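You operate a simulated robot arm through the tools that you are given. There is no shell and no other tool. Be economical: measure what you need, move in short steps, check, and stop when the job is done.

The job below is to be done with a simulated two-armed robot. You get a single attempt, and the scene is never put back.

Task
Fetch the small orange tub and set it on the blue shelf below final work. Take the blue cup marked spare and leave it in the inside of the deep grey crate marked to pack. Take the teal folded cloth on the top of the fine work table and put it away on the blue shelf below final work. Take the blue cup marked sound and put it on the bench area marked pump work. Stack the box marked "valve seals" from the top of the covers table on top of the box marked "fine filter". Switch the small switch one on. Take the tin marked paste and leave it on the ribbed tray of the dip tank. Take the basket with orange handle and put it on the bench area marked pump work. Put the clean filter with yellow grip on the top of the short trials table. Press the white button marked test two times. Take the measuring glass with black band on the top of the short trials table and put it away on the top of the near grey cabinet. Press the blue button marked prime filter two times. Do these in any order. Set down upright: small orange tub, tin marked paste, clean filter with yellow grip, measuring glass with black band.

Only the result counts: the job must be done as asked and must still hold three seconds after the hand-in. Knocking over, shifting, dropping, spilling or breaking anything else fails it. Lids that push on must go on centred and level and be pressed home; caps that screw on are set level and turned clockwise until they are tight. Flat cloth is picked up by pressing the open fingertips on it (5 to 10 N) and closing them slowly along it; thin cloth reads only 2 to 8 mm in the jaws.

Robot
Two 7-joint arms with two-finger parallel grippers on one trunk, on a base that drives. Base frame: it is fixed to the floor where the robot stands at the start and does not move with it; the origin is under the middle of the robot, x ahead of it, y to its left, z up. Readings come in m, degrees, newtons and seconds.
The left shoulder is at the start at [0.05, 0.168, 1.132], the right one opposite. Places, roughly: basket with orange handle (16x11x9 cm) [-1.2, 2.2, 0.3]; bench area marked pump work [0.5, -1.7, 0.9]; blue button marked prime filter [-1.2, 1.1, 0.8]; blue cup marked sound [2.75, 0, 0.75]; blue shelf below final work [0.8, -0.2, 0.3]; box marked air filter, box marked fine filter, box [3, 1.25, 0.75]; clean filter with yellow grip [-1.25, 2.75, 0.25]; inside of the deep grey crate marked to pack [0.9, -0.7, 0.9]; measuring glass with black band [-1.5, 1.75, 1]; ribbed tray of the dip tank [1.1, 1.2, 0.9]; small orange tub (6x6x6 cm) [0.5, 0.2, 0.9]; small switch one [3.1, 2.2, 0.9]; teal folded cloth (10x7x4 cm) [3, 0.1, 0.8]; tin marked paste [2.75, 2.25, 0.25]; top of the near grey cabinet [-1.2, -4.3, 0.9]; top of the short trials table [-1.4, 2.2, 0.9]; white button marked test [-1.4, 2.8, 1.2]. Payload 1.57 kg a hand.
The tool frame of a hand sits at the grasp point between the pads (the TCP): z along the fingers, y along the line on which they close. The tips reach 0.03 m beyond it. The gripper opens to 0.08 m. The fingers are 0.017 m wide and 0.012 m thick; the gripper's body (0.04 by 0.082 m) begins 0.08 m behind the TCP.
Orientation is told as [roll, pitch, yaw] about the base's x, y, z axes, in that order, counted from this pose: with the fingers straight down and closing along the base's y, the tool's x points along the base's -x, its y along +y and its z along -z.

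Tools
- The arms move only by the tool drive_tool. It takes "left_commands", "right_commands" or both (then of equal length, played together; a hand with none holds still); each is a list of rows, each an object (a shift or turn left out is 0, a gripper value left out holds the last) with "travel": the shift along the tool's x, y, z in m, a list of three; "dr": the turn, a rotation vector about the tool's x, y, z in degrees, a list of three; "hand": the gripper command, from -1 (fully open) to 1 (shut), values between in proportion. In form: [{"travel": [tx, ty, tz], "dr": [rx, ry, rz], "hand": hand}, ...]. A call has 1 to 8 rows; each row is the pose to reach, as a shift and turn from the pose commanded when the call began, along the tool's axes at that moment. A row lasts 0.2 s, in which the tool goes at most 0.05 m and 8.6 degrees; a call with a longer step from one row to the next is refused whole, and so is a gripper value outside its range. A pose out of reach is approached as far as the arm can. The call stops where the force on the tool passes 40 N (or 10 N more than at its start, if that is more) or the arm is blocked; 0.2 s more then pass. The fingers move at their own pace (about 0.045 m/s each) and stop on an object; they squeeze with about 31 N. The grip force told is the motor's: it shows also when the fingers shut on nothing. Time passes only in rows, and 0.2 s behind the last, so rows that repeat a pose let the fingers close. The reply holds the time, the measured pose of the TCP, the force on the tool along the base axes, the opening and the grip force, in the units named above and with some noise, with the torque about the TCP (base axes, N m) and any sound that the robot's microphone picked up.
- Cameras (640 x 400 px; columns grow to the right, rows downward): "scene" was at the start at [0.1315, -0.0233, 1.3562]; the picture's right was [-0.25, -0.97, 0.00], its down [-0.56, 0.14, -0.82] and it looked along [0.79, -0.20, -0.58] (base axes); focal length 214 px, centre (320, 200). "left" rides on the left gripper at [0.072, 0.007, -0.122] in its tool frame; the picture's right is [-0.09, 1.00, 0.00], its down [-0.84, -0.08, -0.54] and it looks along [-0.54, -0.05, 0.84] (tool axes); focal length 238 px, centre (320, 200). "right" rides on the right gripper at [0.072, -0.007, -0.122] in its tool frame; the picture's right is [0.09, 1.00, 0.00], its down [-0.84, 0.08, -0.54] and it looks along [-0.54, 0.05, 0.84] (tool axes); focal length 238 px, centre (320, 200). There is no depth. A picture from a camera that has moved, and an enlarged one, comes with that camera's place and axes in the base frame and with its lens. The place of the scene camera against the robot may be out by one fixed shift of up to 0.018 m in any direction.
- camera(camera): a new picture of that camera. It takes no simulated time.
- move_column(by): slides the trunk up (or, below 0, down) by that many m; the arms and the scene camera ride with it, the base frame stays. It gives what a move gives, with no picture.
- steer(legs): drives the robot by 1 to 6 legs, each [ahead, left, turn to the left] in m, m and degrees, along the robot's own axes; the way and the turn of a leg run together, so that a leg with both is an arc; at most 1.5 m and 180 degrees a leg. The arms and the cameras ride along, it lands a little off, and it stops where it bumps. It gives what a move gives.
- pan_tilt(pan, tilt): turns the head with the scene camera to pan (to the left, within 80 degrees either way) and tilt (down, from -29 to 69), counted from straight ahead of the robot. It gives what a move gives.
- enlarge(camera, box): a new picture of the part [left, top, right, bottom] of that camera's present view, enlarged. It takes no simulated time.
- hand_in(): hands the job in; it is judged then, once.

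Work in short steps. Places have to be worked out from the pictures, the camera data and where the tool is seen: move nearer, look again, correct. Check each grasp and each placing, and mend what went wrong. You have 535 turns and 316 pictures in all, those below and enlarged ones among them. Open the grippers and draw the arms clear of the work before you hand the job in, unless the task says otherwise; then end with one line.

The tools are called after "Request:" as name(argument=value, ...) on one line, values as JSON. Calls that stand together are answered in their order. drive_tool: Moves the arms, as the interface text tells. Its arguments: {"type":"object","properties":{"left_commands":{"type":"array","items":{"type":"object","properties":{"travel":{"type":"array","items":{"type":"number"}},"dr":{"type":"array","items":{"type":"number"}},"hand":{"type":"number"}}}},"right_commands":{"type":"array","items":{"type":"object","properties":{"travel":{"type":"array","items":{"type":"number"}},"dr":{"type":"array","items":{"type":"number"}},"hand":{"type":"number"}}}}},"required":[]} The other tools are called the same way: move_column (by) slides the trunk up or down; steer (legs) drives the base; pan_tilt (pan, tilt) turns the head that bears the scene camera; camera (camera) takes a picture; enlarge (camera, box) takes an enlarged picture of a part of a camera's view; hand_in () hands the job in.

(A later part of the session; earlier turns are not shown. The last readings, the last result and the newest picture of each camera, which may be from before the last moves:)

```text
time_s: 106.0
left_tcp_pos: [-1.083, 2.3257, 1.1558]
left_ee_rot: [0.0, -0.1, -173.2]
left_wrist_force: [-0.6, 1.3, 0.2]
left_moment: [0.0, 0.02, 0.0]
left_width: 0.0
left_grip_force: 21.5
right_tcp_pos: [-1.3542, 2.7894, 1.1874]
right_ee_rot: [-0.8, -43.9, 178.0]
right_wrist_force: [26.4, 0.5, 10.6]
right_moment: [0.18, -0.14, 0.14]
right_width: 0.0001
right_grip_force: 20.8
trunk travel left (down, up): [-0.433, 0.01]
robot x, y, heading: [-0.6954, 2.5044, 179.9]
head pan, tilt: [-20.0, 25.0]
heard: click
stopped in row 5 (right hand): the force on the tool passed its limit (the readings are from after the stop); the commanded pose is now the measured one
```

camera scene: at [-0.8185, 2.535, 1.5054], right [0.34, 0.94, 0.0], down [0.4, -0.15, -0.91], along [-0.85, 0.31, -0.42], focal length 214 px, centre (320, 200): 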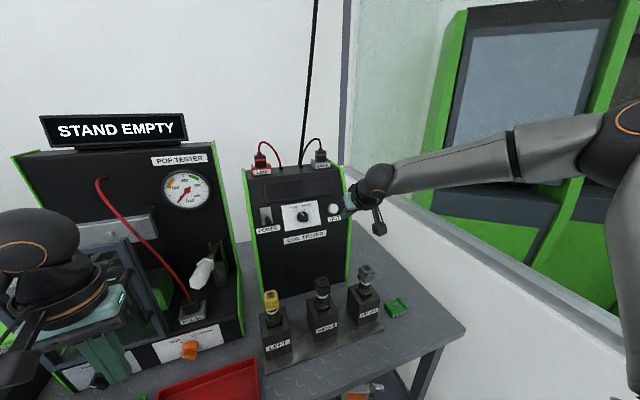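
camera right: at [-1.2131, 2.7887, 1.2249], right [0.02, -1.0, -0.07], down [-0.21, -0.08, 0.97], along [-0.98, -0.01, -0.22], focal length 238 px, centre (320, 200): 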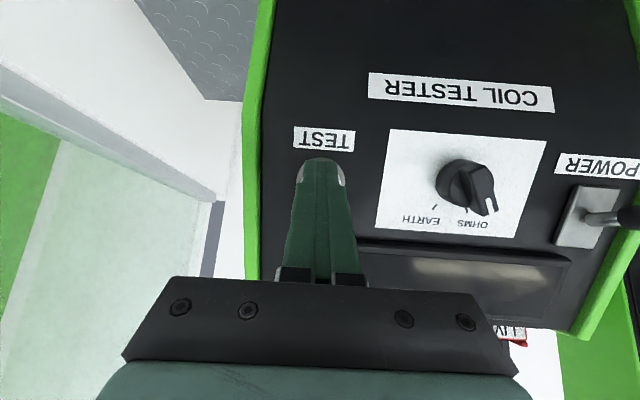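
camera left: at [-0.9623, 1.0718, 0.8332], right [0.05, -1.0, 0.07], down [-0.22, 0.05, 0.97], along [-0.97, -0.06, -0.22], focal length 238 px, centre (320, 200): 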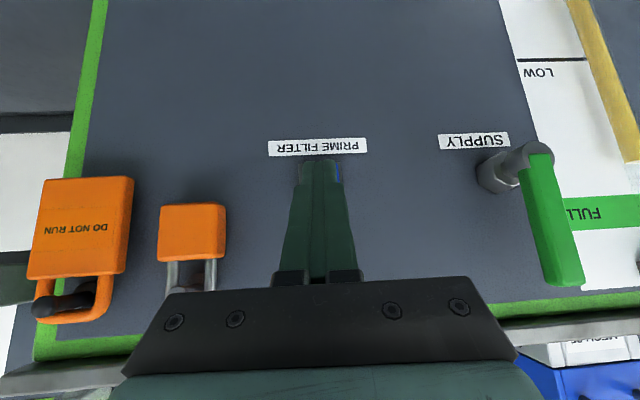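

Two clicks heard. Withdraw, back away, fold the right hand tool-down, lower the trunk and inspect the shelf.

Request:
drive_tool(right_commands=[{"travel": [0.02, 0, -0.03]}, {"travel": [0.045, 0, -0.06]}, {"travel": [0.07, 0, -0.09]}])

Request:
steer(legs=[[-0.4, 0.1, 0]])

Request:
drive_tool(right_commands=[{"travel": [0, 0, 0], "dr": [0, 7.5, 0], "hand": -1}, {"travel": [0, 0, -0.0], "dr": [0, 15, 0]}, {"travel": [0, 0, -0.0], "dr": [0, 22.5, 0]}, {"travel": [0, 0, -0.0], "dr": [0, 30, 0]}, {"travel": [0, 0, -0.0], "dr": [0, 37.5, 0]}, {"travel": [0, 0, -0.0], "dr": [0, 45, 0]}])

Request:
move_column(by=-0.3)

Request:
pan_tilt(pan=-15, tilt=40)

Request:
camera(camera="scene")

```text
time_s: 106.8
left_tcp_pos: [-1.0863, 2.3254, 1.1527]
left_ee_rot: [0.1, 0.1, -173.1]
left_wrist_force: [-0.3, 0.9, -0.8]
left_moment: [-0.03, 0.02, 0.03]
left_width: 0.0
left_grip_force: 21.5
right_tcp_pos: [-1.2476, 2.7842, 1.1988]
right_ee_rot: [-0.7, -43.7, 177.9]
right_wrist_force: [0.2, 0.4, -0.2]
right_moment: [0.0, 0.02, 0.02]
right_width: 0.0001
right_grip_force: 21.5
trunk travel left (down, up): [-0.433, 0.01]
robot x, y, heading: [-0.697, 2.5059, 180.1]
head pan, tilt: [-20.0, 25.0]
```

```text
time_s: 109.4
left_tcp_pos: [-0.6912, 2.2246, 1.154]
left_ee_rot: [0.1, 0.2, -173.0]
left_wrist_force: [0.8, -0.1, 0.2]
left_moment: [0.02, 0.02, 0.01]
left_width: 0.0
left_grip_force: 21.5
right_tcp_pos: [-0.8526, 2.6821, 1.2007]
right_ee_rot: [-0.9, -43.7, 178.1]
right_wrist_force: [-0.1, 0.1, 0.5]
right_moment: [-0.02, 0.02, 0.01]
right_width: 0.0
right_grip_force: 21.3
trunk travel left (down, up): [-0.433, 0.01]
robot x, y, heading: [-0.3033, 2.403, 180.1]
head pan, tilt: [-20.0, 25.0]
```

```text
time_s: 110.8
left_tcp_pos: [-0.6904, 2.2247, 1.1523]
left_ee_rot: [0.1, 0.2, -173.2]
left_wrist_force: [-1.0, 0.2, 0.2]
left_moment: [0.0, -0.04, 0.01]
left_width: 0.0001
left_grip_force: 21.2
right_tcp_pos: [-0.8452, 2.6871, 1.1969]
right_ee_rot: [-0.5, 1.3, 177.5]
right_wrist_force: [0.0, 0.4, -0.3]
right_moment: [0.0, 0.03, -0.02]
right_width: 0.08
right_grip_force: 0.0
right hand out of reach, approached as far as the arm can: row 6
trunk travel left (down, up): [-0.433, 0.01]
robot x, y, heading: [-0.3019, 2.4009, 179.9]
head pan, tilt: [-20.0, 25.0]
```

```text
time_s: 113.8
left_tcp_pos: [-0.6912, 2.223, 0.853]
left_ee_rot: [0.1, 0.2, -173.1]
left_wrist_force: [0.3, 0.3, -0.3]
left_moment: [0.01, 0.04, 0.0]
left_width: 0.0
left_grip_force: 20.8
right_tcp_pos: [-0.8454, 2.6857, 0.8985]
right_ee_rot: [-0.4, 1.3, 177.4]
right_wrist_force: [-0.3, 0.7, -0.1]
right_moment: [-0.01, 0.01, 0.01]
right_width: 0.08
right_grip_force: 0.0
trunk travel left (down, up): [-0.133, 0.31]
robot x, y, heading: [-0.2982, 2.4017, 179.9]
head pan, tilt: [-20.0, 25.0]
```

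```text
time_s: 114.5
left_tcp_pos: [-0.6916, 2.2238, 0.8535]
left_ee_rot: [0.1, 0.3, -173.1]
left_wrist_force: [0.7, 0.1, -0.3]
left_moment: [-0.02, 0.01, -0.01]
left_width: 0.0001
left_grip_force: 21.3
right_tcp_pos: [-0.8454, 2.6842, 0.8985]
right_ee_rot: [-0.6, 1.2, 177.4]
right_wrist_force: [0.3, 0.1, -0.1]
right_moment: [0.01, 0.01, 0.01]
right_width: 0.0802
right_grip_force: 0.0
trunk travel left (down, up): [-0.133, 0.31]
robot x, y, heading: [-0.3029, 2.4051, 179.6]
head pan, tilt: [-15.0, 40.0]
```

```text
270 pictures are left
camera scene: at [-0.4156, 2.4249, 1.1822], right [0.26, 0.97, 0.0], down [0.62, -0.17, -0.77], along [-0.74, 0.2, -0.64], focal length 214 px, centre (320, 200)
```

scene: 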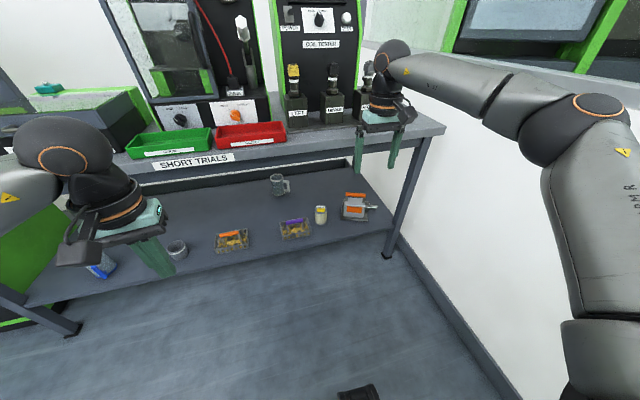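

Request:
enlarge(camera="scene", box=[200, 160, 400, 285])

```text
3.20 times, centred on (300, 222) of scene
camera zoom: at [-0.4156, 2.4249, 1.1822], right [0.26, 0.97, 0.0], down [0.62, -0.17, -0.77], along [-0.74, 0.2, -0.64], focal length 686 px, centre (384, 128)
```

zoom: 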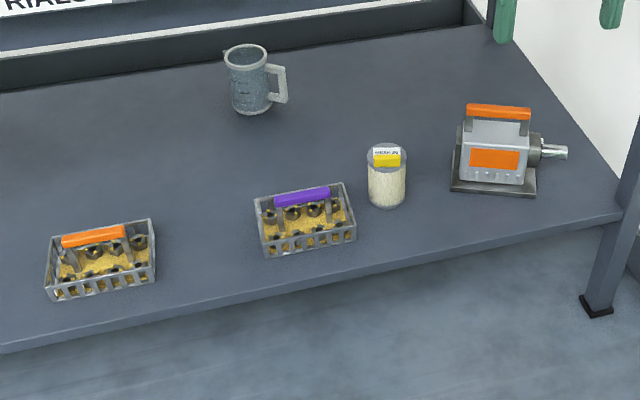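

Shelf surface ≈0.31; filter base ≈[-1.24, 2.65]. Wall prevents the left arm there, so test the right arm low with an outward yaw.

Request:
drive_tool(right_commands=[{"travel": [0.02, 0.01, 0], "dr": [0, 0, 6]}, {"travel": [0.05, 0.03, 0], "dr": [0, 0, 12]}])

Request:
drive_tool(right_commands=[{"travel": [0, 0, 0.03], "dr": [0, -7.5, 0]}, {"travel": [0, 0, 0.06], "dr": [0, -15, 0]}, {"travel": [0, 0, 0.09], "dr": [0, -22.5, 0]}, {"travel": [0, 0, 0.12], "dr": [0, -30, 0]}, {"travel": [0, 0, 0.16], "dr": [0, -37.5, 0]}, {"travel": [0, 0, 0.2], "dr": [0, -45, 0]}, {"travel": [0, 0, 0.24], "dr": [0, -45, 0]}, {"travel": [0, 0, 0.28], "dr": [0, -45, 0]}])

```text
time_s: 115.1
left_tcp_pos: [-0.6916, 2.2237, 0.8534]
left_ee_rot: [0.1, 0.3, -173.1]
left_wrist_force: [0.4, -0.2, 0.3]
left_moment: [-0.02, -0.04, 0.01]
left_width: 0.0002
left_grip_force: 21.4
right_tcp_pos: [-0.7966, 2.6519, 0.8988]
right_ee_rot: [-0.7, 1.1, 165.3]
right_wrist_force: [-0.4, 0.2, -0.2]
right_moment: [-0.02, -0.01, 0.0]
right_width: 0.08
right_grip_force: 0.1
trunk travel left (down, up): [-0.133, 0.31]
robot x, y, heading: [-0.2991, 2.4033, 179.9]
head pan, tilt: [-15.0, 40.0]
```

```text
time_s: 116.9
left_tcp_pos: [-0.6916, 2.224, 0.8521]
left_ee_rot: [0.1, 0.2, -173.2]
left_wrist_force: [-0.2, -0.8, -0.4]
left_moment: [0.02, -0.02, -0.02]
left_width: 0.0
left_grip_force: 21.3
right_tcp_pos: [-0.7802, 2.6796, 0.6603]
right_ee_rot: [-0.9, -43.9, 166.2]
right_wrist_force: [0.2, -0.4, 0.5]
right_moment: [0.0, 0.01, 0.0]
right_width: 0.0799
right_grip_force: 0.0
right hand out of reach, approached as far as the arm can: row 7, 8
trunk travel left (down, up): [-0.133, 0.31]
robot x, y, heading: [-0.3017, 2.4044, 180.0]
head pan, tilt: [-15.0, 40.0]
```

Limit at z −0.305 from the shoulder here. Try moving forward-down along the tool axis.

Request:
drive_tool(right_commands=[{"travel": [0, 0, 0.04]}, {"travel": [0, 0, 0.08]}, {"travel": [0, 0, 0.12]}])

Request:
camera(camera="scene")

```text
time_s: 117.7
left_tcp_pos: [-0.6913, 2.223, 0.8528]
left_ee_rot: [0.2, 0.3, -173.1]
left_wrist_force: [-0.4, -0.5, -0.4]
left_moment: [0.01, -0.03, 0.0]
left_width: 0.0
left_grip_force: 21.5
right_tcp_pos: [-0.8275, 2.7304, 0.6485]
right_ee_rot: [-1.0, -43.9, 166.3]
right_wrist_force: [-0.4, -0.7, -0.7]
right_moment: [0.01, -0.01, -0.02]
right_width: 0.08
right_grip_force: 0.1
right hand out of reach, approached as far as the arm can: row 1, 2, 3
trunk travel left (down, up): [-0.133, 0.31]
robot x, y, heading: [-0.298, 2.4018, 179.7]
head pan, tilt: [-15.0, 40.0]
```

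```text
268 pictures are left
camera scene: at [-0.4156, 2.4249, 1.1821], right [0.26, 0.97, 0.0], down [0.62, -0.17, -0.77], along [-0.74, 0.2, -0.64], focal length 214 px, centre (320, 200)
```

scene: 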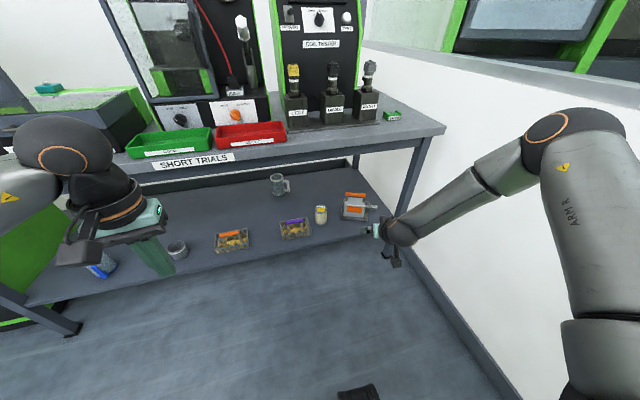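

The elbow is in a high posture. Bring the hand in tool-down and low near the body to let the elbow drop, then pitch.

Request:
drive_tool(right_commands=[{"travel": [0.028, 0.016, -0.027], "dr": [0, 7.3, 0]}, {"travel": [0.055, 0.032, -0.053], "dr": [0, 14.6, 0]}, {"travel": [0.083, 0.048, -0.08], "dr": [0, 22, 0]}, {"travel": [0.11, 0.065, -0.107], "dr": [0, 29.3, 0]}, {"travel": [0.138, 0.081, -0.133], "dr": [0, 36.6, 0]}, {"travel": [0.166, 0.097, -0.16], "dr": [0, 44, 0]}])

Request:
drive_tool(right_commands=[{"travel": [0, 0, 0.045]}, {"travel": [0, 0, 0.09]}, {"travel": [0, 0, 0.135]}, {"travel": [0, 0, 0.18]}, {"travel": [0, 0, 0.22]}])

Request:
camera(camera="scene")

```text
time_s: 119.1
left_tcp_pos: [-0.6916, 2.2239, 0.8522]
left_ee_rot: [0.1, 0.2, -173.1]
left_wrist_force: [0.1, -0.3, 0.3]
left_moment: [0.0, -0.01, -0.01]
left_width: 0.0001
left_grip_force: 21.1
right_tcp_pos: [-0.6272, 2.581, 0.6502]
right_ee_rot: [-0.7, 0.2, 165.5]
right_wrist_force: [0.5, 0.0, -0.4]
right_moment: [0.02, 0.01, -0.02]
right_width: 0.08
right_grip_force: 0.1
right hand out of reach, approached as far as the arm can: row 6
trunk travel left (down, up): [-0.133, 0.31]
robot x, y, heading: [-0.2959, 2.4051, 179.8]
head pan, tilt: [-15.0, 40.0]
```

```text
time_s: 120.3
left_tcp_pos: [-0.6923, 2.2245, 0.8533]
left_ee_rot: [0.1, 0.2, -173.1]
left_wrist_force: [0.2, 0.9, 0.8]
left_moment: [0.04, 0.01, -0.02]
left_width: 0.0
left_grip_force: 22.0
right_tcp_pos: [-0.6119, 2.6583, 0.5885]
right_ee_rot: [-0.8, 0.1, 165.4]
right_wrist_force: [0.4, -0.5, 1.2]
right_moment: [-0.02, -0.01, 0.0]
right_width: 0.0802
right_grip_force: 0.0
right hand out of reach, approached as far as the arm can: row 1, 2, 3, 4, 5
trunk travel left (down, up): [-0.133, 0.31]
robot x, y, heading: [-0.2976, 2.3999, 179.6]
head pan, tilt: [-15.0, 40.0]
```

```text
267 pictures are left
camera scene: at [-0.4156, 2.4249, 1.1821], right [0.26, 0.97, 0.0], down [0.62, -0.17, -0.77], along [-0.74, 0.2, -0.64], focal length 214 px, centre (320, 200)
```

scene: 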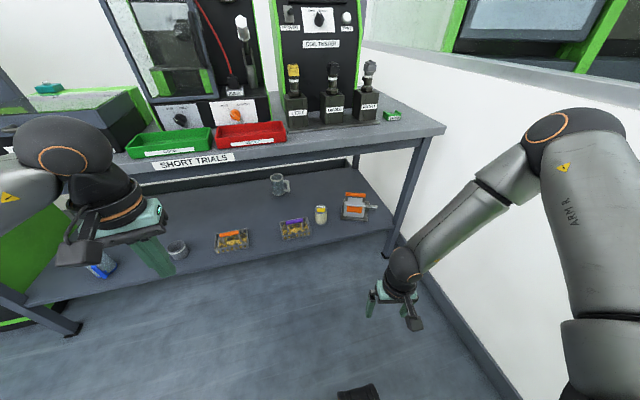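

The right arm is still at a limit. Return it to its original start-like pose (high, tool-down) to reset the posture.

Request:
drive_tool(right_commands=[{"travel": [-0.005, 0.0, -0.045], "dr": [0, 0, -2]}, {"travel": [-0.01, 0.0, -0.09], "dr": [0, 0, -4]}, {"travel": [-0.015, 0.0, -0.135], "dr": [0, 0, -6]}, {"travel": [-0.02, 0.0, -0.18], "dr": [0, 0, -8]}, {"travel": [-0.025, 0.0, -0.225], "dr": [0, 0, -10]}, {"travel": [-0.03, 0.0, -0.27], "dr": [0, 0, -12]}, {"travel": [-0.035, 0.0, -0.315], "dr": [0, 0, -14]}, {"travel": [-0.04, -0.0, -0.36], "dr": [0, 0, -14]}])

Request:
drive_tool(right_commands=[{"travel": [0.0, -0.01, -0.045]}, {"travel": [0.0, -0.03, -0.09]}, {"travel": [0.0, -0.05, -0.115]}, {"travel": [0.0, -0.05, -0.115]}])

Request:
pan_tilt(pan=-45, tilt=30)

Request:
camera(camera="scene")

```text
time_s: 122.1
left_tcp_pos: [-0.6904, 2.223, 0.8527]
left_ee_rot: [0.1, 0.2, -173.2]
left_wrist_force: [-0.5, -0.2, -0.2]
left_moment: [-0.02, -0.01, -0.03]
left_width: 0.0
left_grip_force: 21.1
right_tcp_pos: [-0.6519, 2.663, 0.9498]
right_ee_rot: [-0.7, 0.3, 179.6]
right_wrist_force: [-0.8, 0.1, 0.8]
right_moment: [0.0, -0.01, 0.01]
right_width: 0.0803
right_grip_force: 0.0
trunk travel left (down, up): [-0.133, 0.31]
robot x, y, heading: [-0.2969, 2.4078, 179.7]
head pan, tilt: [-15.0, 40.0]
```

```text
time_s: 123.1
left_tcp_pos: [-0.6911, 2.2236, 0.8527]
left_ee_rot: [0.2, 0.2, -173.1]
left_wrist_force: [0.1, 0.1, -0.8]
left_moment: [0.01, 0.01, 0.0]
left_width: 0.0
left_grip_force: 21.3
right_tcp_pos: [-0.6523, 2.7115, 1.0641]
right_ee_rot: [-0.8, 0.3, 179.6]
right_wrist_force: [0.4, -0.1, -0.2]
right_moment: [-0.01, 0.02, 0.01]
right_width: 0.0798
right_grip_force: 0.1
trunk travel left (down, up): [-0.133, 0.31]
robot x, y, heading: [-0.2972, 2.404, 179.8]
head pan, tilt: [-15.0, 40.0]
```

```text
time_s: 124.1
left_tcp_pos: [-0.6917, 2.2226, 0.8538]
left_ee_rot: [0.1, 0.2, -173.1]
left_wrist_force: [0.7, 0.4, -0.4]
left_moment: [0.04, -0.04, 0.0]
left_width: 0.0001
left_grip_force: 21.2
right_tcp_pos: [-0.6522, 2.7112, 1.0631]
right_ee_rot: [-0.7, 0.3, 179.5]
right_wrist_force: [0.3, 0.4, 0.2]
right_moment: [0.01, 0.03, 0.02]
right_width: 0.0798
right_grip_force: 0.0
trunk travel left (down, up): [-0.133, 0.31]
robot x, y, heading: [-0.2998, 2.4035, 179.9]
head pan, tilt: [-45.0, 30.0]
```

```text
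266 pictures are left
camera scene: at [-0.3973, 2.4668, 1.1974], right [0.71, 0.71, 0.0], down [0.35, -0.35, -0.87], along [-0.61, 0.61, -0.5], focal length 214 px, centre (320, 200)
```

scene: 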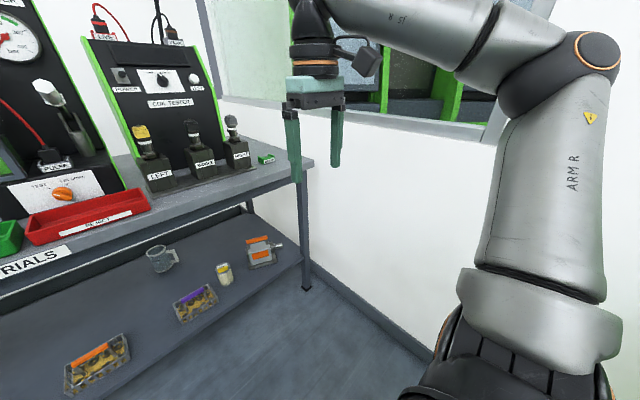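

Mimic the left arm's good path mirrored: first go to the centre (fwd 0.45, lateral −0.08), then pitch and lower.

Request:
drive_tool(right_commands=[{"travel": [-0.02, 0.045, 0]}, {"travel": [-0.04, 0.09, 0]}, {"travel": [-0.06, 0.135, 0]}, {"travel": [-0.08, 0.18, 0]}, {"travel": [-0.095, 0.225, 0]}])

Request:
drive_tool(right_commands=[{"travel": [0.01, -0.023, 0.031], "dr": [0, -7.5, 0]}, {"travel": [0.02, -0.047, 0.062], "dr": [0, -15, 0]}, {"travel": [0.02, -0.07, 0.093], "dr": [0, -22.5, 0]}, {"travel": [0.02, -0.093, 0.124], "dr": [0, -30, 0]}, {"travel": [0.01, -0.117, 0.155], "dr": [0, -37.5, 0]}, {"travel": [0.0, -0.14, 0.186], "dr": [0, -45, 0]}])

Request:
drive_tool(right_commands=[{"travel": [0.02, 0.0, 0.035], "dr": [0, 0, 3]}, {"travel": [0.04, 0, 0.07], "dr": [0, 0, 7]}, {"travel": [0.06, 0, 0.105], "dr": [0, 0, 7]}, {"travel": [0.08, 0, 0.14], "dr": [0, 0, 7]}, {"travel": [0.1, 0, 0.175], "dr": [0, 0, 7]}, {"travel": [0.12, 0, 0.21], "dr": [0, 0, 7]}, {"travel": [0.14, 0, 0.245], "dr": [0, 0, 7]}])

Request:
camera(camera="scene")

```text
time_s: 125.3
left_tcp_pos: [-0.691, 2.2235, 0.8529]
left_ee_rot: [0.1, 0.2, -173.1]
left_wrist_force: [0.7, -0.2, 0.3]
left_moment: [0.0, 0.0, -0.01]
left_width: 0.0
left_grip_force: 21.0
right_tcp_pos: [-0.6996, 2.5715, 1.0312]
right_ee_rot: [-0.6, 0.3, 179.5]
right_wrist_force: [-0.5, 0.4, 0.4]
right_moment: [0.0, -0.02, 0.01]
right_width: 0.08
right_grip_force: 0.0
right hand out of reach, approached as far as the arm can: row 3, 4, 5
trunk travel left (down, up): [-0.133, 0.31]
robot x, y, heading: [-0.2975, 2.4029, 179.9]
head pan, tilt: [-45.0, 30.0]
```

```text
time_s: 126.7
left_tcp_pos: [-0.692, 2.2242, 0.8525]
left_ee_rot: [0.2, 0.2, -173.1]
left_wrist_force: [-0.1, -0.9, 0.1]
left_moment: [0.02, 0.0, 0.01]
left_width: 0.0
left_grip_force: 21.0
right_tcp_pos: [-0.6989, 2.713, 0.8491]
right_ee_rot: [-0.8, -44.8, -179.7]
right_wrist_force: [0.7, -0.6, 0.5]
right_moment: [0.0, 0.02, -0.01]
right_width: 0.0797
right_grip_force: 0.0
trunk travel left (down, up): [-0.133, 0.31]
robot x, y, heading: [-0.2954, 2.4066, 179.7]
head pan, tilt: [-45.0, 30.0]
```

```text
time_s: 128.3
left_tcp_pos: [-0.691, 2.2236, 0.8529]
left_ee_rot: [0.1, 0.2, -173.2]
left_wrist_force: [0.1, 0.2, 0.0]
left_moment: [-0.03, -0.01, 0.0]
left_width: 0.0
left_grip_force: 21.2
right_tcp_pos: [-0.7764, 2.7262, 0.6725]
right_ee_rot: [5.9, -44.1, 170.5]
right_wrist_force: [-0.1, -0.5, -0.4]
right_moment: [0.03, -0.01, 0.01]
right_width: 0.0799
right_grip_force: 0.0
right hand out of reach, approached as far as the arm can: row 5, 6, 7
trunk travel left (down, up): [-0.133, 0.31]
robot x, y, heading: [-0.2973, 2.406, 179.6]
head pan, tilt: [-45.0, 30.0]
```

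```text
265 pictures are left
camera scene: at [-0.3973, 2.4669, 1.1975], right [0.71, 0.71, 0.0], down [0.35, -0.35, -0.87], along [-0.61, 0.61, -0.5], focal length 214 px, centre (320, 200)
```

scene: 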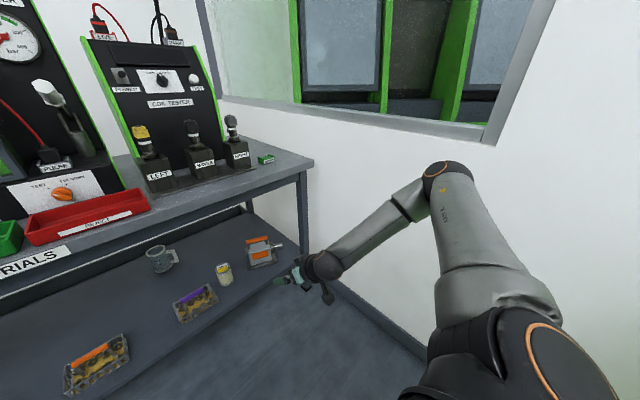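

The elbow has dropped now. Level the roll and probe further down/forward.

Request:
drive_tool(right_commands=[{"travel": [0.02, 0.03, 0.04], "dr": [5, 0, -2]}, {"travel": [0.04, 0.05, 0.08], "dr": [5, 0, -2]}, {"travel": [0.06, 0.05, 0.12], "dr": [5, 0, -2]}])

```text
refused: row 1 steps farther than a row can; nothing moved
```

Request:
drive_tool(right_commands=[{"travel": [0.01, 0.02, 0.03], "dr": [5, 0, -2]}, {"travel": [0.03, 0.04, 0.065], "dr": [5, 0, -2]}, {"travel": [0.05, 0.05, 0.1], "dr": [5, 0, -2]}])

```text
time_s: 129.1
left_tcp_pos: [-0.6916, 2.2244, 0.8528]
left_ee_rot: [0.1, 0.2, -173.1]
left_wrist_force: [0.0, -0.1, -0.5]
left_moment: [-0.01, 0.02, 0.01]
left_width: 0.0003
left_grip_force: 20.6
right_tcp_pos: [-0.8028, 2.6934, 0.6494]
right_ee_rot: [-1.3, -44.3, 173.2]
right_wrist_force: [0.1, -0.5, 0.2]
right_moment: [-0.02, -0.01, 0.0]
right_width: 0.0801
right_grip_force: 0.0
right hand out of reach, approached as far as the arm can: row 1, 2, 3
trunk travel left (down, up): [-0.133, 0.31]
robot x, y, heading: [-0.2997, 2.4027, 180.0]
head pan, tilt: [-45.0, 30.0]
```

Try with the hand further inboard (lateral −0.18).

Request:
drive_tool(right_commands=[{"travel": [-0.01, 0.04, -0.01]}, {"travel": [-0.02, 0.08, -0.02]}, {"travel": [-0.02, 0.11, -0.02]}])

Request:
drive_tool(right_commands=[{"travel": [0.02, 0, 0.03]}, {"travel": [0.04, 0, 0.06]}, {"travel": [0.06, 0, 0.1]}, {"travel": [0.08, 0, 0.14]}, {"travel": [0.1, 0, 0.175]}])

Request:
camera(camera="scene")

```text
time_s: 129.9
left_tcp_pos: [-0.6916, 2.2226, 0.853]
left_ee_rot: [0.1, 0.3, -173.0]
left_wrist_force: [0.6, 0.4, 0.1]
left_moment: [-0.01, -0.02, -0.02]
left_width: 0.0
left_grip_force: 20.9
right_tcp_pos: [-0.8044, 2.6113, 0.7074]
right_ee_rot: [-1.0, -44.4, 173.2]
right_wrist_force: [-0.3, -0.3, -0.2]
right_moment: [0.0, -0.02, -0.03]
right_width: 0.0801
right_grip_force: 0.0
right hand out of reach, approached as far as the arm can: row 1, 2, 3
trunk travel left (down, up): [-0.133, 0.31]
robot x, y, heading: [-0.2994, 2.4019, 179.8]
head pan, tilt: [-45.0, 30.0]
```

```text
time_s: 131.1
left_tcp_pos: [-0.6918, 2.2237, 0.8536]
left_ee_rot: [0.1, 0.2, -173.1]
left_wrist_force: [-0.5, -0.4, 1.1]
left_moment: [0.03, -0.04, -0.01]
left_width: 0.0
left_grip_force: 20.8
right_tcp_pos: [-0.8037, 2.6876, 0.6517]
right_ee_rot: [-1.0, -44.5, 173.1]
right_wrist_force: [-0.4, 1.9, 0.4]
right_moment: [0.02, 0.03, 0.02]
right_width: 0.0801
right_grip_force: 0.1
right hand out of reach, approached as far as the arm can: row 1, 2, 3, 4, 5
trunk travel left (down, up): [-0.133, 0.31]
robot x, y, heading: [-0.3002, 2.4052, 179.7]
head pan, tilt: [-45.0, 30.0]
```

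```text
264 pictures are left
camera scene: at [-0.3973, 2.4669, 1.1975], right [0.71, 0.71, 0.0], down [0.35, -0.35, -0.87], along [-0.61, 0.61, -0.5], focal length 214 px, centre (320, 200)
```

scene: 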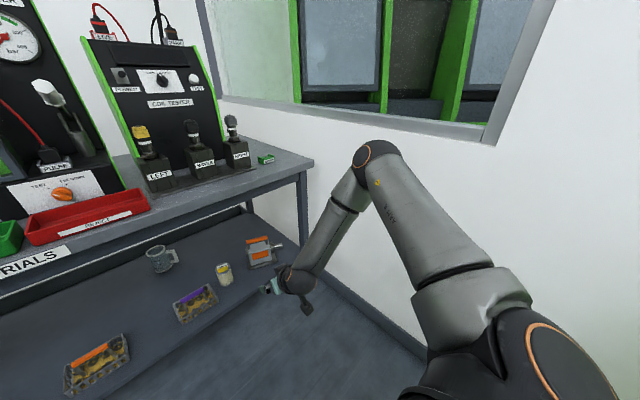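

Move up and to the centre-front, tool-down, to shift the elbow into the mirrored branch.

Request:
drive_tool(right_commands=[{"travel": [-0.03, 0.01, -0.03], "dr": [0, 6, 0]}, {"travel": [-0.06, 0.02, -0.06], "dr": [0, 12, 0]}, {"travel": [-0.09, 0.04, -0.09], "dr": [0, 18, 0]}, {"travel": [-0.12, 0.07, -0.11], "dr": [0, 24, 0]}, {"travel": [-0.15, 0.1, -0.13], "dr": [0, 30, 0]}, {"travel": [-0.17, 0.13, -0.15], "dr": [0, 36, 0]}, {"travel": [-0.18, 0.16, -0.17], "dr": [0, 42, 0]}, {"travel": [-0.19, 0.19, -0.18], "dr": [0, 44, 0]}])

Request:
drive_tool(right_commands=[{"travel": [-0.01, 0.03, -0.01]}, {"travel": [-0.02, 0.06, -0.02]}, {"travel": [-0.03, 0.09, -0.03]}, {"travel": [-0.03, 0.12, -0.04]}])

Request:
camera(camera="scene")

```text
time_s: 132.9
left_tcp_pos: [-0.692, 2.2235, 0.8529]
left_ee_rot: [0.1, 0.2, -173.1]
left_wrist_force: [0.1, 0.5, 0.2]
left_moment: [0.02, -0.01, 0.0]
left_width: 0.0
left_grip_force: 21.3
right_tcp_pos: [-0.7713, 2.5707, 0.8959]
right_ee_rot: [-0.7, -0.4, 172.5]
right_wrist_force: [0.7, 0.0, -0.3]
right_moment: [-0.03, 0.03, -0.01]
right_width: 0.0798
right_grip_force: 0.1
right hand out of reach, approached as far as the arm can: row 6, 7, 8
trunk travel left (down, up): [-0.133, 0.31]
robot x, y, heading: [-0.3004, 2.4036, 179.8]
head pan, tilt: [-45.0, 30.0]
```

```text
time_s: 133.9
left_tcp_pos: [-0.6904, 2.2239, 0.8524]
left_ee_rot: [0.1, 0.1, -173.1]
left_wrist_force: [-0.2, 0.0, -0.4]
left_moment: [0.01, -0.01, 0.01]
left_width: 0.0002
left_grip_force: 21.4
right_tcp_pos: [-0.7595, 2.5624, 0.9045]
right_ee_rot: [-0.6, -0.6, 172.5]
right_wrist_force: [-0.3, 0.7, -0.6]
right_moment: [0.03, 0.03, -0.03]
right_width: 0.0802
right_grip_force: 0.1
right hand out of reach, approached as far as the arm can: row 1, 2, 3, 4
trunk travel left (down, up): [-0.133, 0.31]
robot x, y, heading: [-0.2972, 2.4035, 179.8]
head pan, tilt: [-45.0, 30.0]
```

```text
263 pictures are left
camera scene: at [-0.3973, 2.4669, 1.1975], right [0.71, 0.71, 0.0], down [0.35, -0.35, -0.87], along [-0.61, 0.61, -0.5], focal length 214 px, centre (320, 200)
```

scene: 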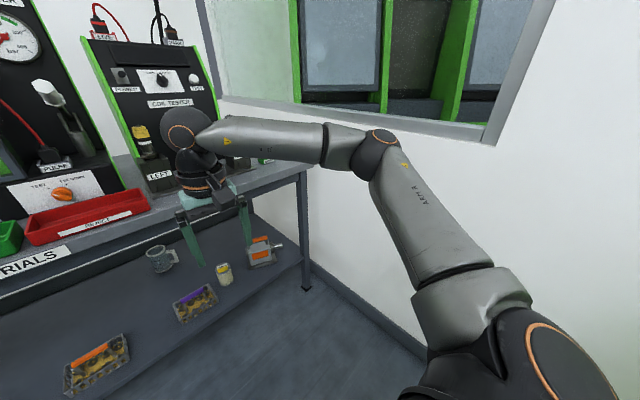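

Inward motion is blocked; maybe the wrist yaw is the limiter. Yaw the right tool inward 25° and retry lowering.

Request:
drive_tool(right_commands=[{"dr": [0, 0, -8]}, {"dr": [0, 0, -16]}, {"dr": [0, 0, -24]}, {"dr": [0, 0, -32]}])

Request:
drive_tool(right_commands=[{"travel": [0, 0.02, 0.04]}, {"travel": [0, 0.04, 0.08]}, {"travel": [0, 0.05, 0.12]}, {"travel": [0, 0.05, 0.165]}, {"travel": [0, 0.05, 0.21]}, {"travel": [0, 0.05, 0.255]}, {"travel": [0, 0.05, 0.3]}])

Request:
camera(camera="scene")

```text
time_s: 134.9
left_tcp_pos: [-0.6915, 2.2243, 0.852]
left_ee_rot: [0.0, 0.2, -173.1]
left_wrist_force: [-0.4, -0.8, -0.5]
left_moment: [-0.01, -0.02, -0.01]
left_width: 0.0
left_grip_force: 21.1
right_tcp_pos: [-0.7581, 2.5629, 0.9053]
right_ee_rot: [-0.9, -0.1, -155.4]
right_wrist_force: [-0.4, -0.3, 0.2]
right_moment: [0.0, 0.03, 0.0]
right_width: 0.08
right_grip_force: 0.1
trunk travel left (down, up): [-0.133, 0.31]
robot x, y, heading: [-0.2989, 2.4057, 180.0]
head pan, tilt: [-45.0, 30.0]
```

```text
time_s: 136.5
left_tcp_pos: [-0.6908, 2.2234, 0.853]
left_ee_rot: [0.1, 0.2, -173.0]
left_wrist_force: [-0.1, 0.5, 0.4]
left_moment: [0.0, 0.02, 0.0]
left_width: 0.0
left_grip_force: 20.9
right_tcp_pos: [-0.6998, 2.5906, 0.6702]
right_ee_rot: [-0.8, -0.1, -155.4]
right_wrist_force: [-1.2, 0.5, -0.1]
right_moment: [-0.05, 0.01, -0.01]
right_width: 0.0801
right_grip_force: 0.0
right hand out of reach, approached as far as the arm can: row 1, 2, 3, 4, 5, 6, 7
trunk travel left (down, up): [-0.133, 0.31]
robot x, y, heading: [-0.3004, 2.4043, 180.0]
head pan, tilt: [-45.0, 30.0]
```

```text
262 pictures are left
camera scene: at [-0.3973, 2.4668, 1.1975], right [0.71, 0.71, 0.0], down [0.35, -0.35, -0.87], along [-0.61, 0.61, -0.5], focal length 214 px, centre (320, 200)
```

scene: 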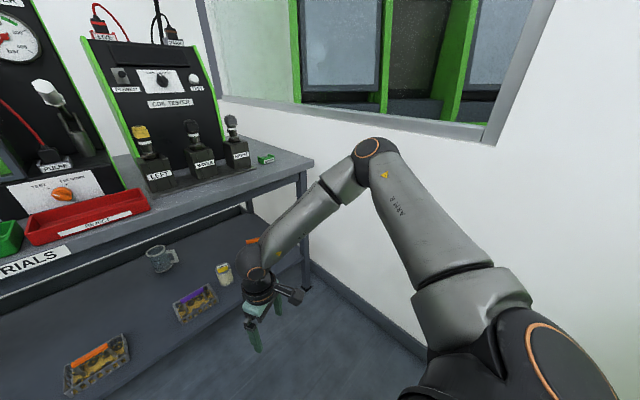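

The right upper arm looks pinned at a shoulder limit. Compare with the left arm's posture.

Request:
pan_tilt(pan=45, tilt=30)

Request:
camera(camera="scene")

```text
time_s: 138.1
left_tcp_pos: [-0.6914, 2.2236, 0.8531]
left_ee_rot: [0.1, 0.2, -173.1]
left_wrist_force: [-0.4, -0.1, -0.1]
left_moment: [0.02, 0.01, 0.02]
left_width: 0.0003
left_grip_force: 21.3
right_tcp_pos: [-0.7007, 2.5904, 0.6715]
right_ee_rot: [-0.9, -0.2, -155.5]
right_wrist_force: [-0.3, -0.5, -0.7]
right_moment: [0.03, 0.02, 0.04]
right_width: 0.08
right_grip_force: 0.1
trunk travel left (down, up): [-0.133, 0.31]
robot x, y, heading: [-0.301, 2.4033, 180.0]
head pan, tilt: [45.0, 30.0]
```

```text
261 pictures are left
camera scene: at [-0.3976, 2.339, 1.1975], right [-0.7, 0.71, 0.0], down [0.35, 0.35, -0.87], along [-0.61, -0.61, -0.5], focal length 214 px, centre (320, 200)
```

scene: 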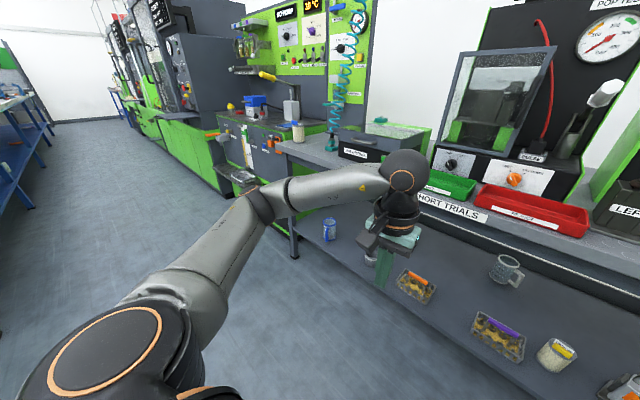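

I'll use the left arm for the low shelf, reaching near the centreline with the base turned slightly. First tuck the right hand up and back.

Request:
drive_tool(right_commands=[{"travel": [0.0, 0, -0.045]}, {"travel": [0.0, 0, -0.09]}, {"travel": [0.02, 0.01, -0.13]}, {"travel": [0.04, 0.02, -0.17]}, {"travel": [0.06, 0.03, -0.21]}, {"travel": [0.08, 0.04, -0.25]}])

Request:
drive_tool(left_commands=[{"travel": [0, 0.02, 0.02], "dr": [0, -7.5, 0], "hand": -1}, {"travel": [-0.02, 0.04, 0.04], "dr": [0, -15, 0]}, {"travel": [-0.03, 0.06, 0.06], "dr": [0, -22.5, 0]}, {"travel": [-0.04, 0.06, 0.08], "dr": [0, -30, 0]}, {"travel": [-0.05, 0.06, 0.1], "dr": [0, -37.5, 0]}, {"travel": [-0.06, 0.06, 0.12], "dr": [0, -45, 0]}])

```text
time_s: 139.5
left_tcp_pos: [-0.6914, 2.2246, 0.8526]
left_ee_rot: [0.0, 0.2, -173.2]
left_wrist_force: [0.0, 0.5, 0.2]
left_moment: [-0.02, 0.0, -0.02]
left_width: 0.0003
left_grip_force: 20.9
right_tcp_pos: [-0.6093, 2.5839, 0.921]
right_ee_rot: [-0.9, 0.0, -155.4]
right_wrist_force: [1.0, 0.5, 0.3]
right_moment: [0.02, -0.01, 0.04]
right_width: 0.0803
right_grip_force: 0.0
trunk travel left (down, up): [-0.133, 0.31]
robot x, y, heading: [-0.2986, 2.4046, 179.5]
head pan, tilt: [45.0, 30.0]
```

```text
time_s: 140.9
left_tcp_pos: [-0.7426, 2.1568, 0.7324]
left_ee_rot: [0.1, -44.9, -173.2]
left_wrist_force: [0.1, 0.4, -0.4]
left_moment: [0.04, -0.01, 0.05]
left_width: 0.0799
left_grip_force: 0.1
right_tcp_pos: [-0.611, 2.5843, 0.9204]
right_ee_rot: [-0.8, -0.1, -155.6]
right_wrist_force: [0.3, -0.6, -0.2]
right_moment: [0.0, 0.02, 0.01]
right_width: 0.08
right_grip_force: 0.1
trunk travel left (down, up): [-0.133, 0.31]
robot x, y, heading: [-0.3024, 2.4028, 180.0]
head pan, tilt: [45.0, 30.0]
```

Lower the trunk fully, bring the left hand inboard (lateral ≈0.07) and low.

Request:
move_column(by=-0.13)

Request:
drive_tool(left_commands=[{"travel": [0.014, -0.03, 0.021]}, {"travel": [0.029, -0.06, 0.042]}, {"travel": [0.043, -0.092, 0.063]}, {"travel": [0.057, -0.124, 0.084]}, {"travel": [0.072, -0.154, 0.105]}, {"travel": [0.086, -0.185, 0.126]}])

```text
time_s: 142.5
left_tcp_pos: [-0.7442, 2.1573, 0.6039]
left_ee_rot: [0.1, -44.9, -173.2]
left_wrist_force: [-0.1, 0.0, 0.1]
left_moment: [-0.01, -0.03, -0.01]
left_width: 0.0801
left_grip_force: 0.0
right_tcp_pos: [-0.6109, 2.584, 0.7907]
right_ee_rot: [-0.9, -0.1, -155.5]
right_wrist_force: [-0.4, -1.1, -0.3]
right_moment: [-0.01, 0.0, 0.0]
right_width: 0.0803
right_grip_force: 0.0
trunk travel left (down, up): [-0.003, 0.44]
robot x, y, heading: [-0.2983, 2.4049, 179.7]
head pan, tilt: [45.0, 30.0]
```

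```text
time_s: 143.9
left_tcp_pos: [-0.7938, 2.3355, 0.4525]
left_ee_rot: [0.2, -44.9, -173.1]
left_wrist_force: [-0.7, 0.3, -0.1]
left_moment: [0.03, 0.0, 0.02]
left_width: 0.0798
left_grip_force: 0.2
right_tcp_pos: [-0.6108, 2.5842, 0.7904]
right_ee_rot: [-0.9, 0.1, -155.6]
right_wrist_force: [0.0, -0.3, 0.6]
right_moment: [0.04, 0.0, -0.01]
right_width: 0.0801
right_grip_force: 0.0
trunk travel left (down, up): [-0.003, 0.44]
robot x, y, heading: [-0.2997, 2.4061, 179.8]
head pan, tilt: [45.0, 30.0]
```

The left arm is free here. Shift the base right 0.22 m and turn 10° right, then look with the left camera.

Request:
steer(legs=[[0, -0.2, -10]])

Request:
camera(camera="left")

```text
time_s: 145.5
left_tcp_pos: [-0.8022, 2.6248, 0.453]
left_ee_rot: [0.1, -44.8, 176.8]
left_wrist_force: [-0.1, 0.6, 0.1]
left_moment: [0.01, -0.02, -0.02]
left_width: 0.08
left_grip_force: 0.1
right_tcp_pos: [-0.578, 2.836, 0.7901]
right_ee_rot: [-0.8, 0.1, -165.8]
right_wrist_force: [0.2, 0.3, -0.1]
right_moment: [0.03, 0.01, 0.0]
right_width: 0.0801
right_grip_force: 0.2
trunk travel left (down, up): [-0.003, 0.44]
robot x, y, heading: [-0.3046, 2.6046, 169.8]
head pan, tilt: [45.0, 30.0]
```

```text
260 pictures are left
camera left: at [-0.6657, 2.6103, 0.4878], right [-0.12, -0.99, 0.07], down [-0.21, 0.09, 0.97], along [-0.97, 0.1, -0.22], focal length 238 px, centre (320, 200)
```

left: 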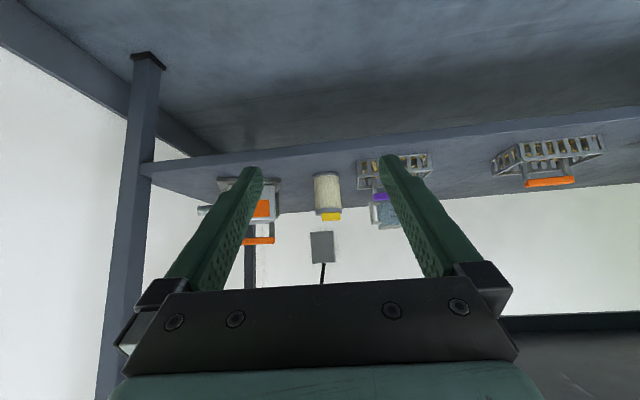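

Filter at about [-1.25, 2.648], z 0.30–0.39, ~6.5 cm wide. Drive forward 0.22 m, 2.5 cm left, and re-view.

Request:
steer(legs=[[0.2, 0.022, 0]])

Request:
camera(camera="left")

```text
time_s: 147.1
left_tcp_pos: [-1.0019, 2.6382, 0.4533]
left_ee_rot: [0.1, -44.8, 176.7]
left_wrist_force: [-0.6, -0.6, 0.3]
left_moment: [0.0, 0.03, 0.01]
left_width: 0.0799
left_grip_force: 0.2
right_tcp_pos: [-0.7775, 2.85, 0.7908]
right_ee_rot: [-0.9, 0.0, -165.6]
right_wrist_force: [0.1, -0.3, -0.1]
right_moment: [0.01, 0.03, 0.0]
right_width: 0.0799
right_grip_force: 0.1
trunk travel left (down, up): [-0.003, 0.44]
robot x, y, heading: [-0.5028, 2.6194, 169.7]
head pan, tilt: [45.0, 30.0]
```

```text
259 pictures are left
camera left: at [-0.865, 2.6236, 0.4878], right [-0.12, -0.99, 0.07], down [-0.21, 0.09, 0.97], along [-0.97, 0.1, -0.22], focal length 238 px, centre (320, 200)
```

left: 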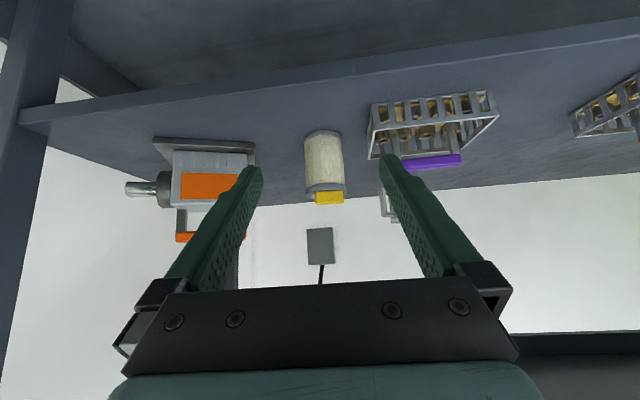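

Filter centre ≈[-1.245, 2.65], clearance to the purple basket ~1.7 cm. Drive 0.12 m closer, then approach with the arm.

Request:
steer(legs=[[0.12, 0.018, 0]])

Request:
camera(camera="left")

```text
time_s: 148.3
left_tcp_pos: [-1.1208, 2.6416, 0.4526]
left_ee_rot: [0.1, -44.8, 176.8]
left_wrist_force: [1.0, 0.2, 0.6]
left_moment: [0.04, -0.03, 0.0]
left_width: 0.0799
left_grip_force: 0.0
right_tcp_pos: [-0.8966, 2.8526, 0.7893]
right_ee_rot: [-1.0, 0.0, -165.4]
right_wrist_force: [0.6, 0.2, -0.5]
right_moment: [-0.02, -0.04, 0.03]
right_width: 0.0797
right_grip_force: 0.1
trunk travel left (down, up): [-0.003, 0.44]
robot x, y, heading: [-0.6263, 2.6214, 169.8]
head pan, tilt: [45.0, 30.0]
```

```text
258 pictures are left
camera left: at [-0.9842, 2.6264, 0.4878], right [-0.12, -0.99, 0.07], down [-0.21, 0.09, 0.97], along [-0.97, 0.1, -0.22], focal length 238 px, centre (320, 200)
```

left: 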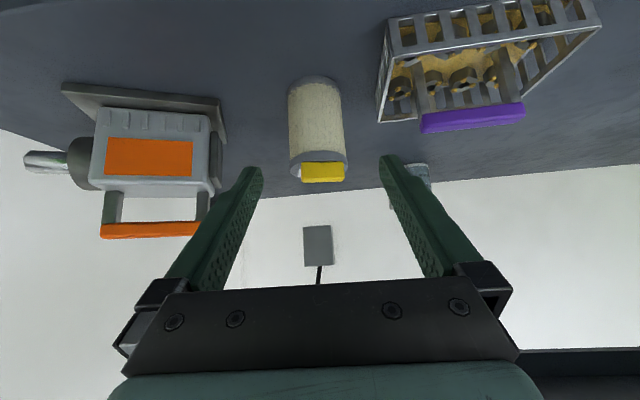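

Aligned. Approach along the tool axis and close on the body.

Request:
drive_tool(left_commands=[{"travel": [-0.003, -0.001, 0.04]}, {"travel": [-0.006, -0.001, 0.08]}, {"travel": [-0.009, -0.0015, 0.12]}, {"travel": [-0.011, -0.0015, 0.162]}])

Request:
camera(camera="left")

```text
time_s: 149.3
left_tcp_pos: [-1.2425, 2.6499, 0.3446]
left_ee_rot: [0.1, -44.7, 176.7]
left_wrist_force: [-0.4, 0.0, -0.9]
left_moment: [0.05, -0.02, -0.08]
left_width: 0.0799
left_grip_force: 0.2
right_tcp_pos: [-0.8968, 2.8518, 0.7902]
right_ee_rot: [-1.0, 0.0, -165.4]
right_wrist_force: [0.0, 0.7, 0.4]
right_moment: [-0.01, 0.03, -0.02]
right_width: 0.08
right_grip_force: 0.0
trunk travel left (down, up): [-0.003, 0.44]
robot x, y, heading: [-0.6238, 2.6247, 169.6]
head pan, tilt: [45.0, 30.0]
```

```text
257 pictures are left
camera left: at [-1.1058, 2.6345, 0.3803], right [-0.12, -0.99, 0.07], down [-0.21, 0.09, 0.97], along [-0.97, 0.1, -0.22], focal length 238 px, centre (320, 200)
```

left: 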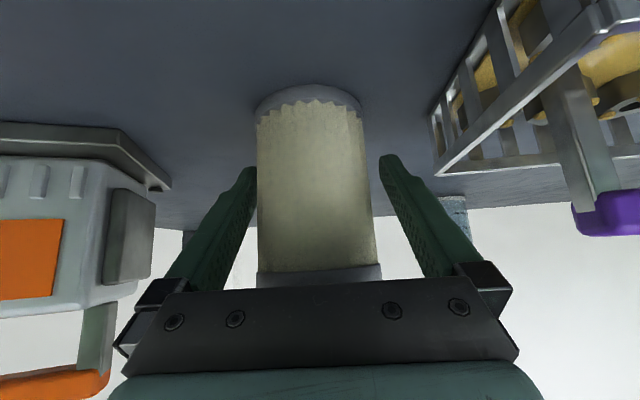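

Straddled, nearly centred. Close slowly.

Request:
drive_tool(left_commands=[{"hand": 1}, {"hand": 1}, {"hand": 1}, {"hand": 1}])

Request:
drive_tool(left_commands=[{"travel": [-0.02, 0, -0.02]}, {"travel": [-0.045, 0, -0.045]}])

Request:
camera(camera="left")

```text
time_s: 150.3
left_tcp_pos: [-1.2423, 2.6486, 0.3455]
left_ee_rot: [0.2, -44.8, 176.8]
left_wrist_force: [0.0, 0.0, -0.5]
left_moment: [-0.02, 0.02, -0.01]
left_width: 0.0638
left_grip_force: 30.8
right_tcp_pos: [-0.8977, 2.8509, 0.7907]
right_ee_rot: [-0.9, 0.0, -165.5]
right_wrist_force: [0.1, 0.3, 0.2]
right_moment: [-0.03, -0.05, 0.0]
right_width: 0.0799
right_grip_force: 0.1
trunk travel left (down, up): [-0.003, 0.44]
robot x, y, heading: [-0.62, 2.6189, 169.8]
head pan, tilt: [45.0, 30.0]
```

```text
time_s: 150.9
left_tcp_pos: [-1.2439, 2.649, 0.409]
left_ee_rot: [0.3, -44.8, 176.8]
left_wrist_force: [0.0, -0.2, -1.4]
left_moment: [-0.03, 0.0, -0.02]
left_width: 0.0637
left_grip_force: 31.1
right_tcp_pos: [-0.8982, 2.8529, 0.7909]
right_ee_rot: [-0.9, 0.1, -165.6]
right_wrist_force: [-0.5, 0.3, 0.4]
right_moment: [-0.02, -0.01, -0.01]
right_width: 0.0801
right_grip_force: 0.0
trunk travel left (down, up): [-0.003, 0.44]
robot x, y, heading: [-0.623, 2.6197, 169.8]
head pan, tilt: [45.0, 30.0]
```

```text
256 pictures are left
camera left: at [-1.1063, 2.6346, 0.4441], right [-0.12, -0.99, 0.07], down [-0.21, 0.09, 0.97], along [-0.97, 0.1, -0.22], focal length 238 px, centre (320, 200)
```

left: 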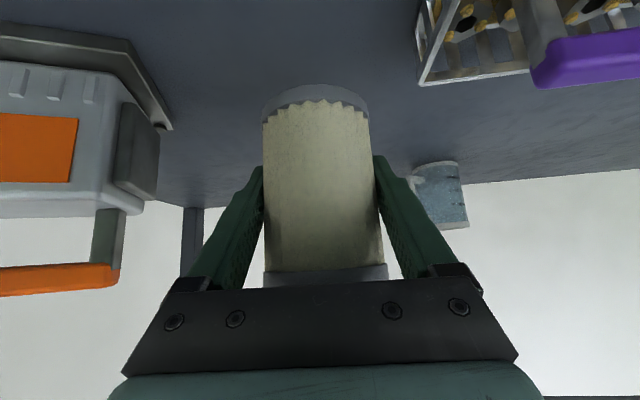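

Held (6.4 cm). Raise another 6 cm to clear the basket, back out, and raise the trunk.

Request:
drive_tool(left_commands=[{"travel": [-0.02, 0, -0.02]}, {"travel": [-0.042, 0, -0.042]}])

Request:
steer(legs=[[-0.38, 0, 0]])

Request:
move_column(by=0.4)

Request:
pan_tilt(pan=0, tilt=35)

Request:
camera(camera="scene")

```text
time_s: 151.6
left_tcp_pos: [-1.2436, 2.6496, 0.4676]
left_ee_rot: [0.2, -44.7, 176.9]
left_wrist_force: [-0.8, -0.6, -1.6]
left_moment: [-0.01, -0.01, 0.0]
left_width: 0.0635
left_grip_force: 31.0
right_tcp_pos: [-0.8977, 2.8531, 0.79]
right_ee_rot: [-1.0, 0.0, -165.5]
right_wrist_force: [-0.2, 0.2, 0.8]
right_moment: [-0.01, 0.01, 0.0]
right_width: 0.0802
right_grip_force: 0.2
trunk travel left (down, up): [-0.003, 0.44]
robot x, y, heading: [-0.6205, 2.6215, 170.0]
head pan, tilt: [45.0, 30.0]
```

```text
time_s: 154.2
left_tcp_pos: [-0.914, 2.579, 0.4672]
left_ee_rot: [0.2, -44.7, 177.2]
left_wrist_force: [-0.3, -0.4, -1.4]
left_moment: [-0.03, 0.0, 0.02]
left_width: 0.0637
left_grip_force: 31.4
right_tcp_pos: [-0.5688, 2.7853, 0.7907]
right_ee_rot: [-0.8, -0.1, -165.2]
right_wrist_force: [0.9, 0.1, 0.3]
right_moment: [0.0, -0.03, -0.01]
right_width: 0.0801
right_grip_force: 0.0
trunk travel left (down, up): [-0.003, 0.44]
robot x, y, heading: [-0.2911, 2.5546, 170.1]
head pan, tilt: [45.0, 30.0]
stopped in leg 1: the robot was blocked; the commanded pose is now the measured one
```

```text
time_s: 158.0
left_tcp_pos: [-0.9136, 2.5788, 0.8675]
left_ee_rot: [0.2, -44.9, 177.2]
left_wrist_force: [-0.6, -0.6, -0.5]
left_moment: [-0.01, 0.0, -0.02]
left_width: 0.0636
left_grip_force: 31.3
right_tcp_pos: [-0.5692, 2.7837, 1.1908]
right_ee_rot: [-0.8, -0.1, -165.3]
right_wrist_force: [-0.1, 0.2, 0.6]
right_moment: [0.0, 0.03, 0.01]
right_width: 0.08
right_grip_force: 0.0
trunk travel left (down, up): [-0.403, 0.04]
robot x, y, heading: [-0.2956, 2.5575, 170.0]
head pan, tilt: [45.0, 30.0]
```

```text
time_s: 159.1
left_tcp_pos: [-0.9142, 2.578, 0.868]
left_ee_rot: [0.1, -44.7, 177.2]
left_wrist_force: [0.4, -0.5, -1.3]
left_moment: [-0.01, 0.03, 0.02]
left_width: 0.0636
left_grip_force: 30.5
right_tcp_pos: [-0.5696, 2.7838, 1.1897]
right_ee_rot: [-0.9, -0.1, -165.2]
right_wrist_force: [0.3, 0.2, 0.0]
right_moment: [-0.01, -0.01, 0.01]
right_width: 0.0801
right_grip_force: 0.1
trunk travel left (down, up): [-0.403, 0.04]
robot x, y, heading: [-0.2931, 2.5569, 170.0]
head pan, tilt: [0.0, 35.0]
```

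```text
255 pictures are left
camera scene: at [-0.4125, 2.5754, 1.4597], right [0.17, 0.99, 0.0], down [0.57, -0.1, -0.82], along [-0.81, 0.14, -0.57], focal length 214 px, centre (320, 200)
```

scene: 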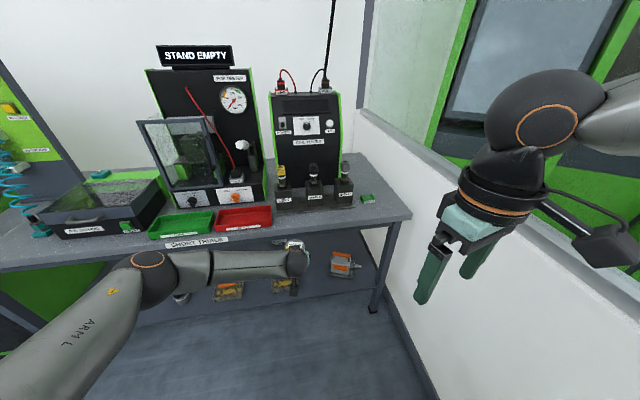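

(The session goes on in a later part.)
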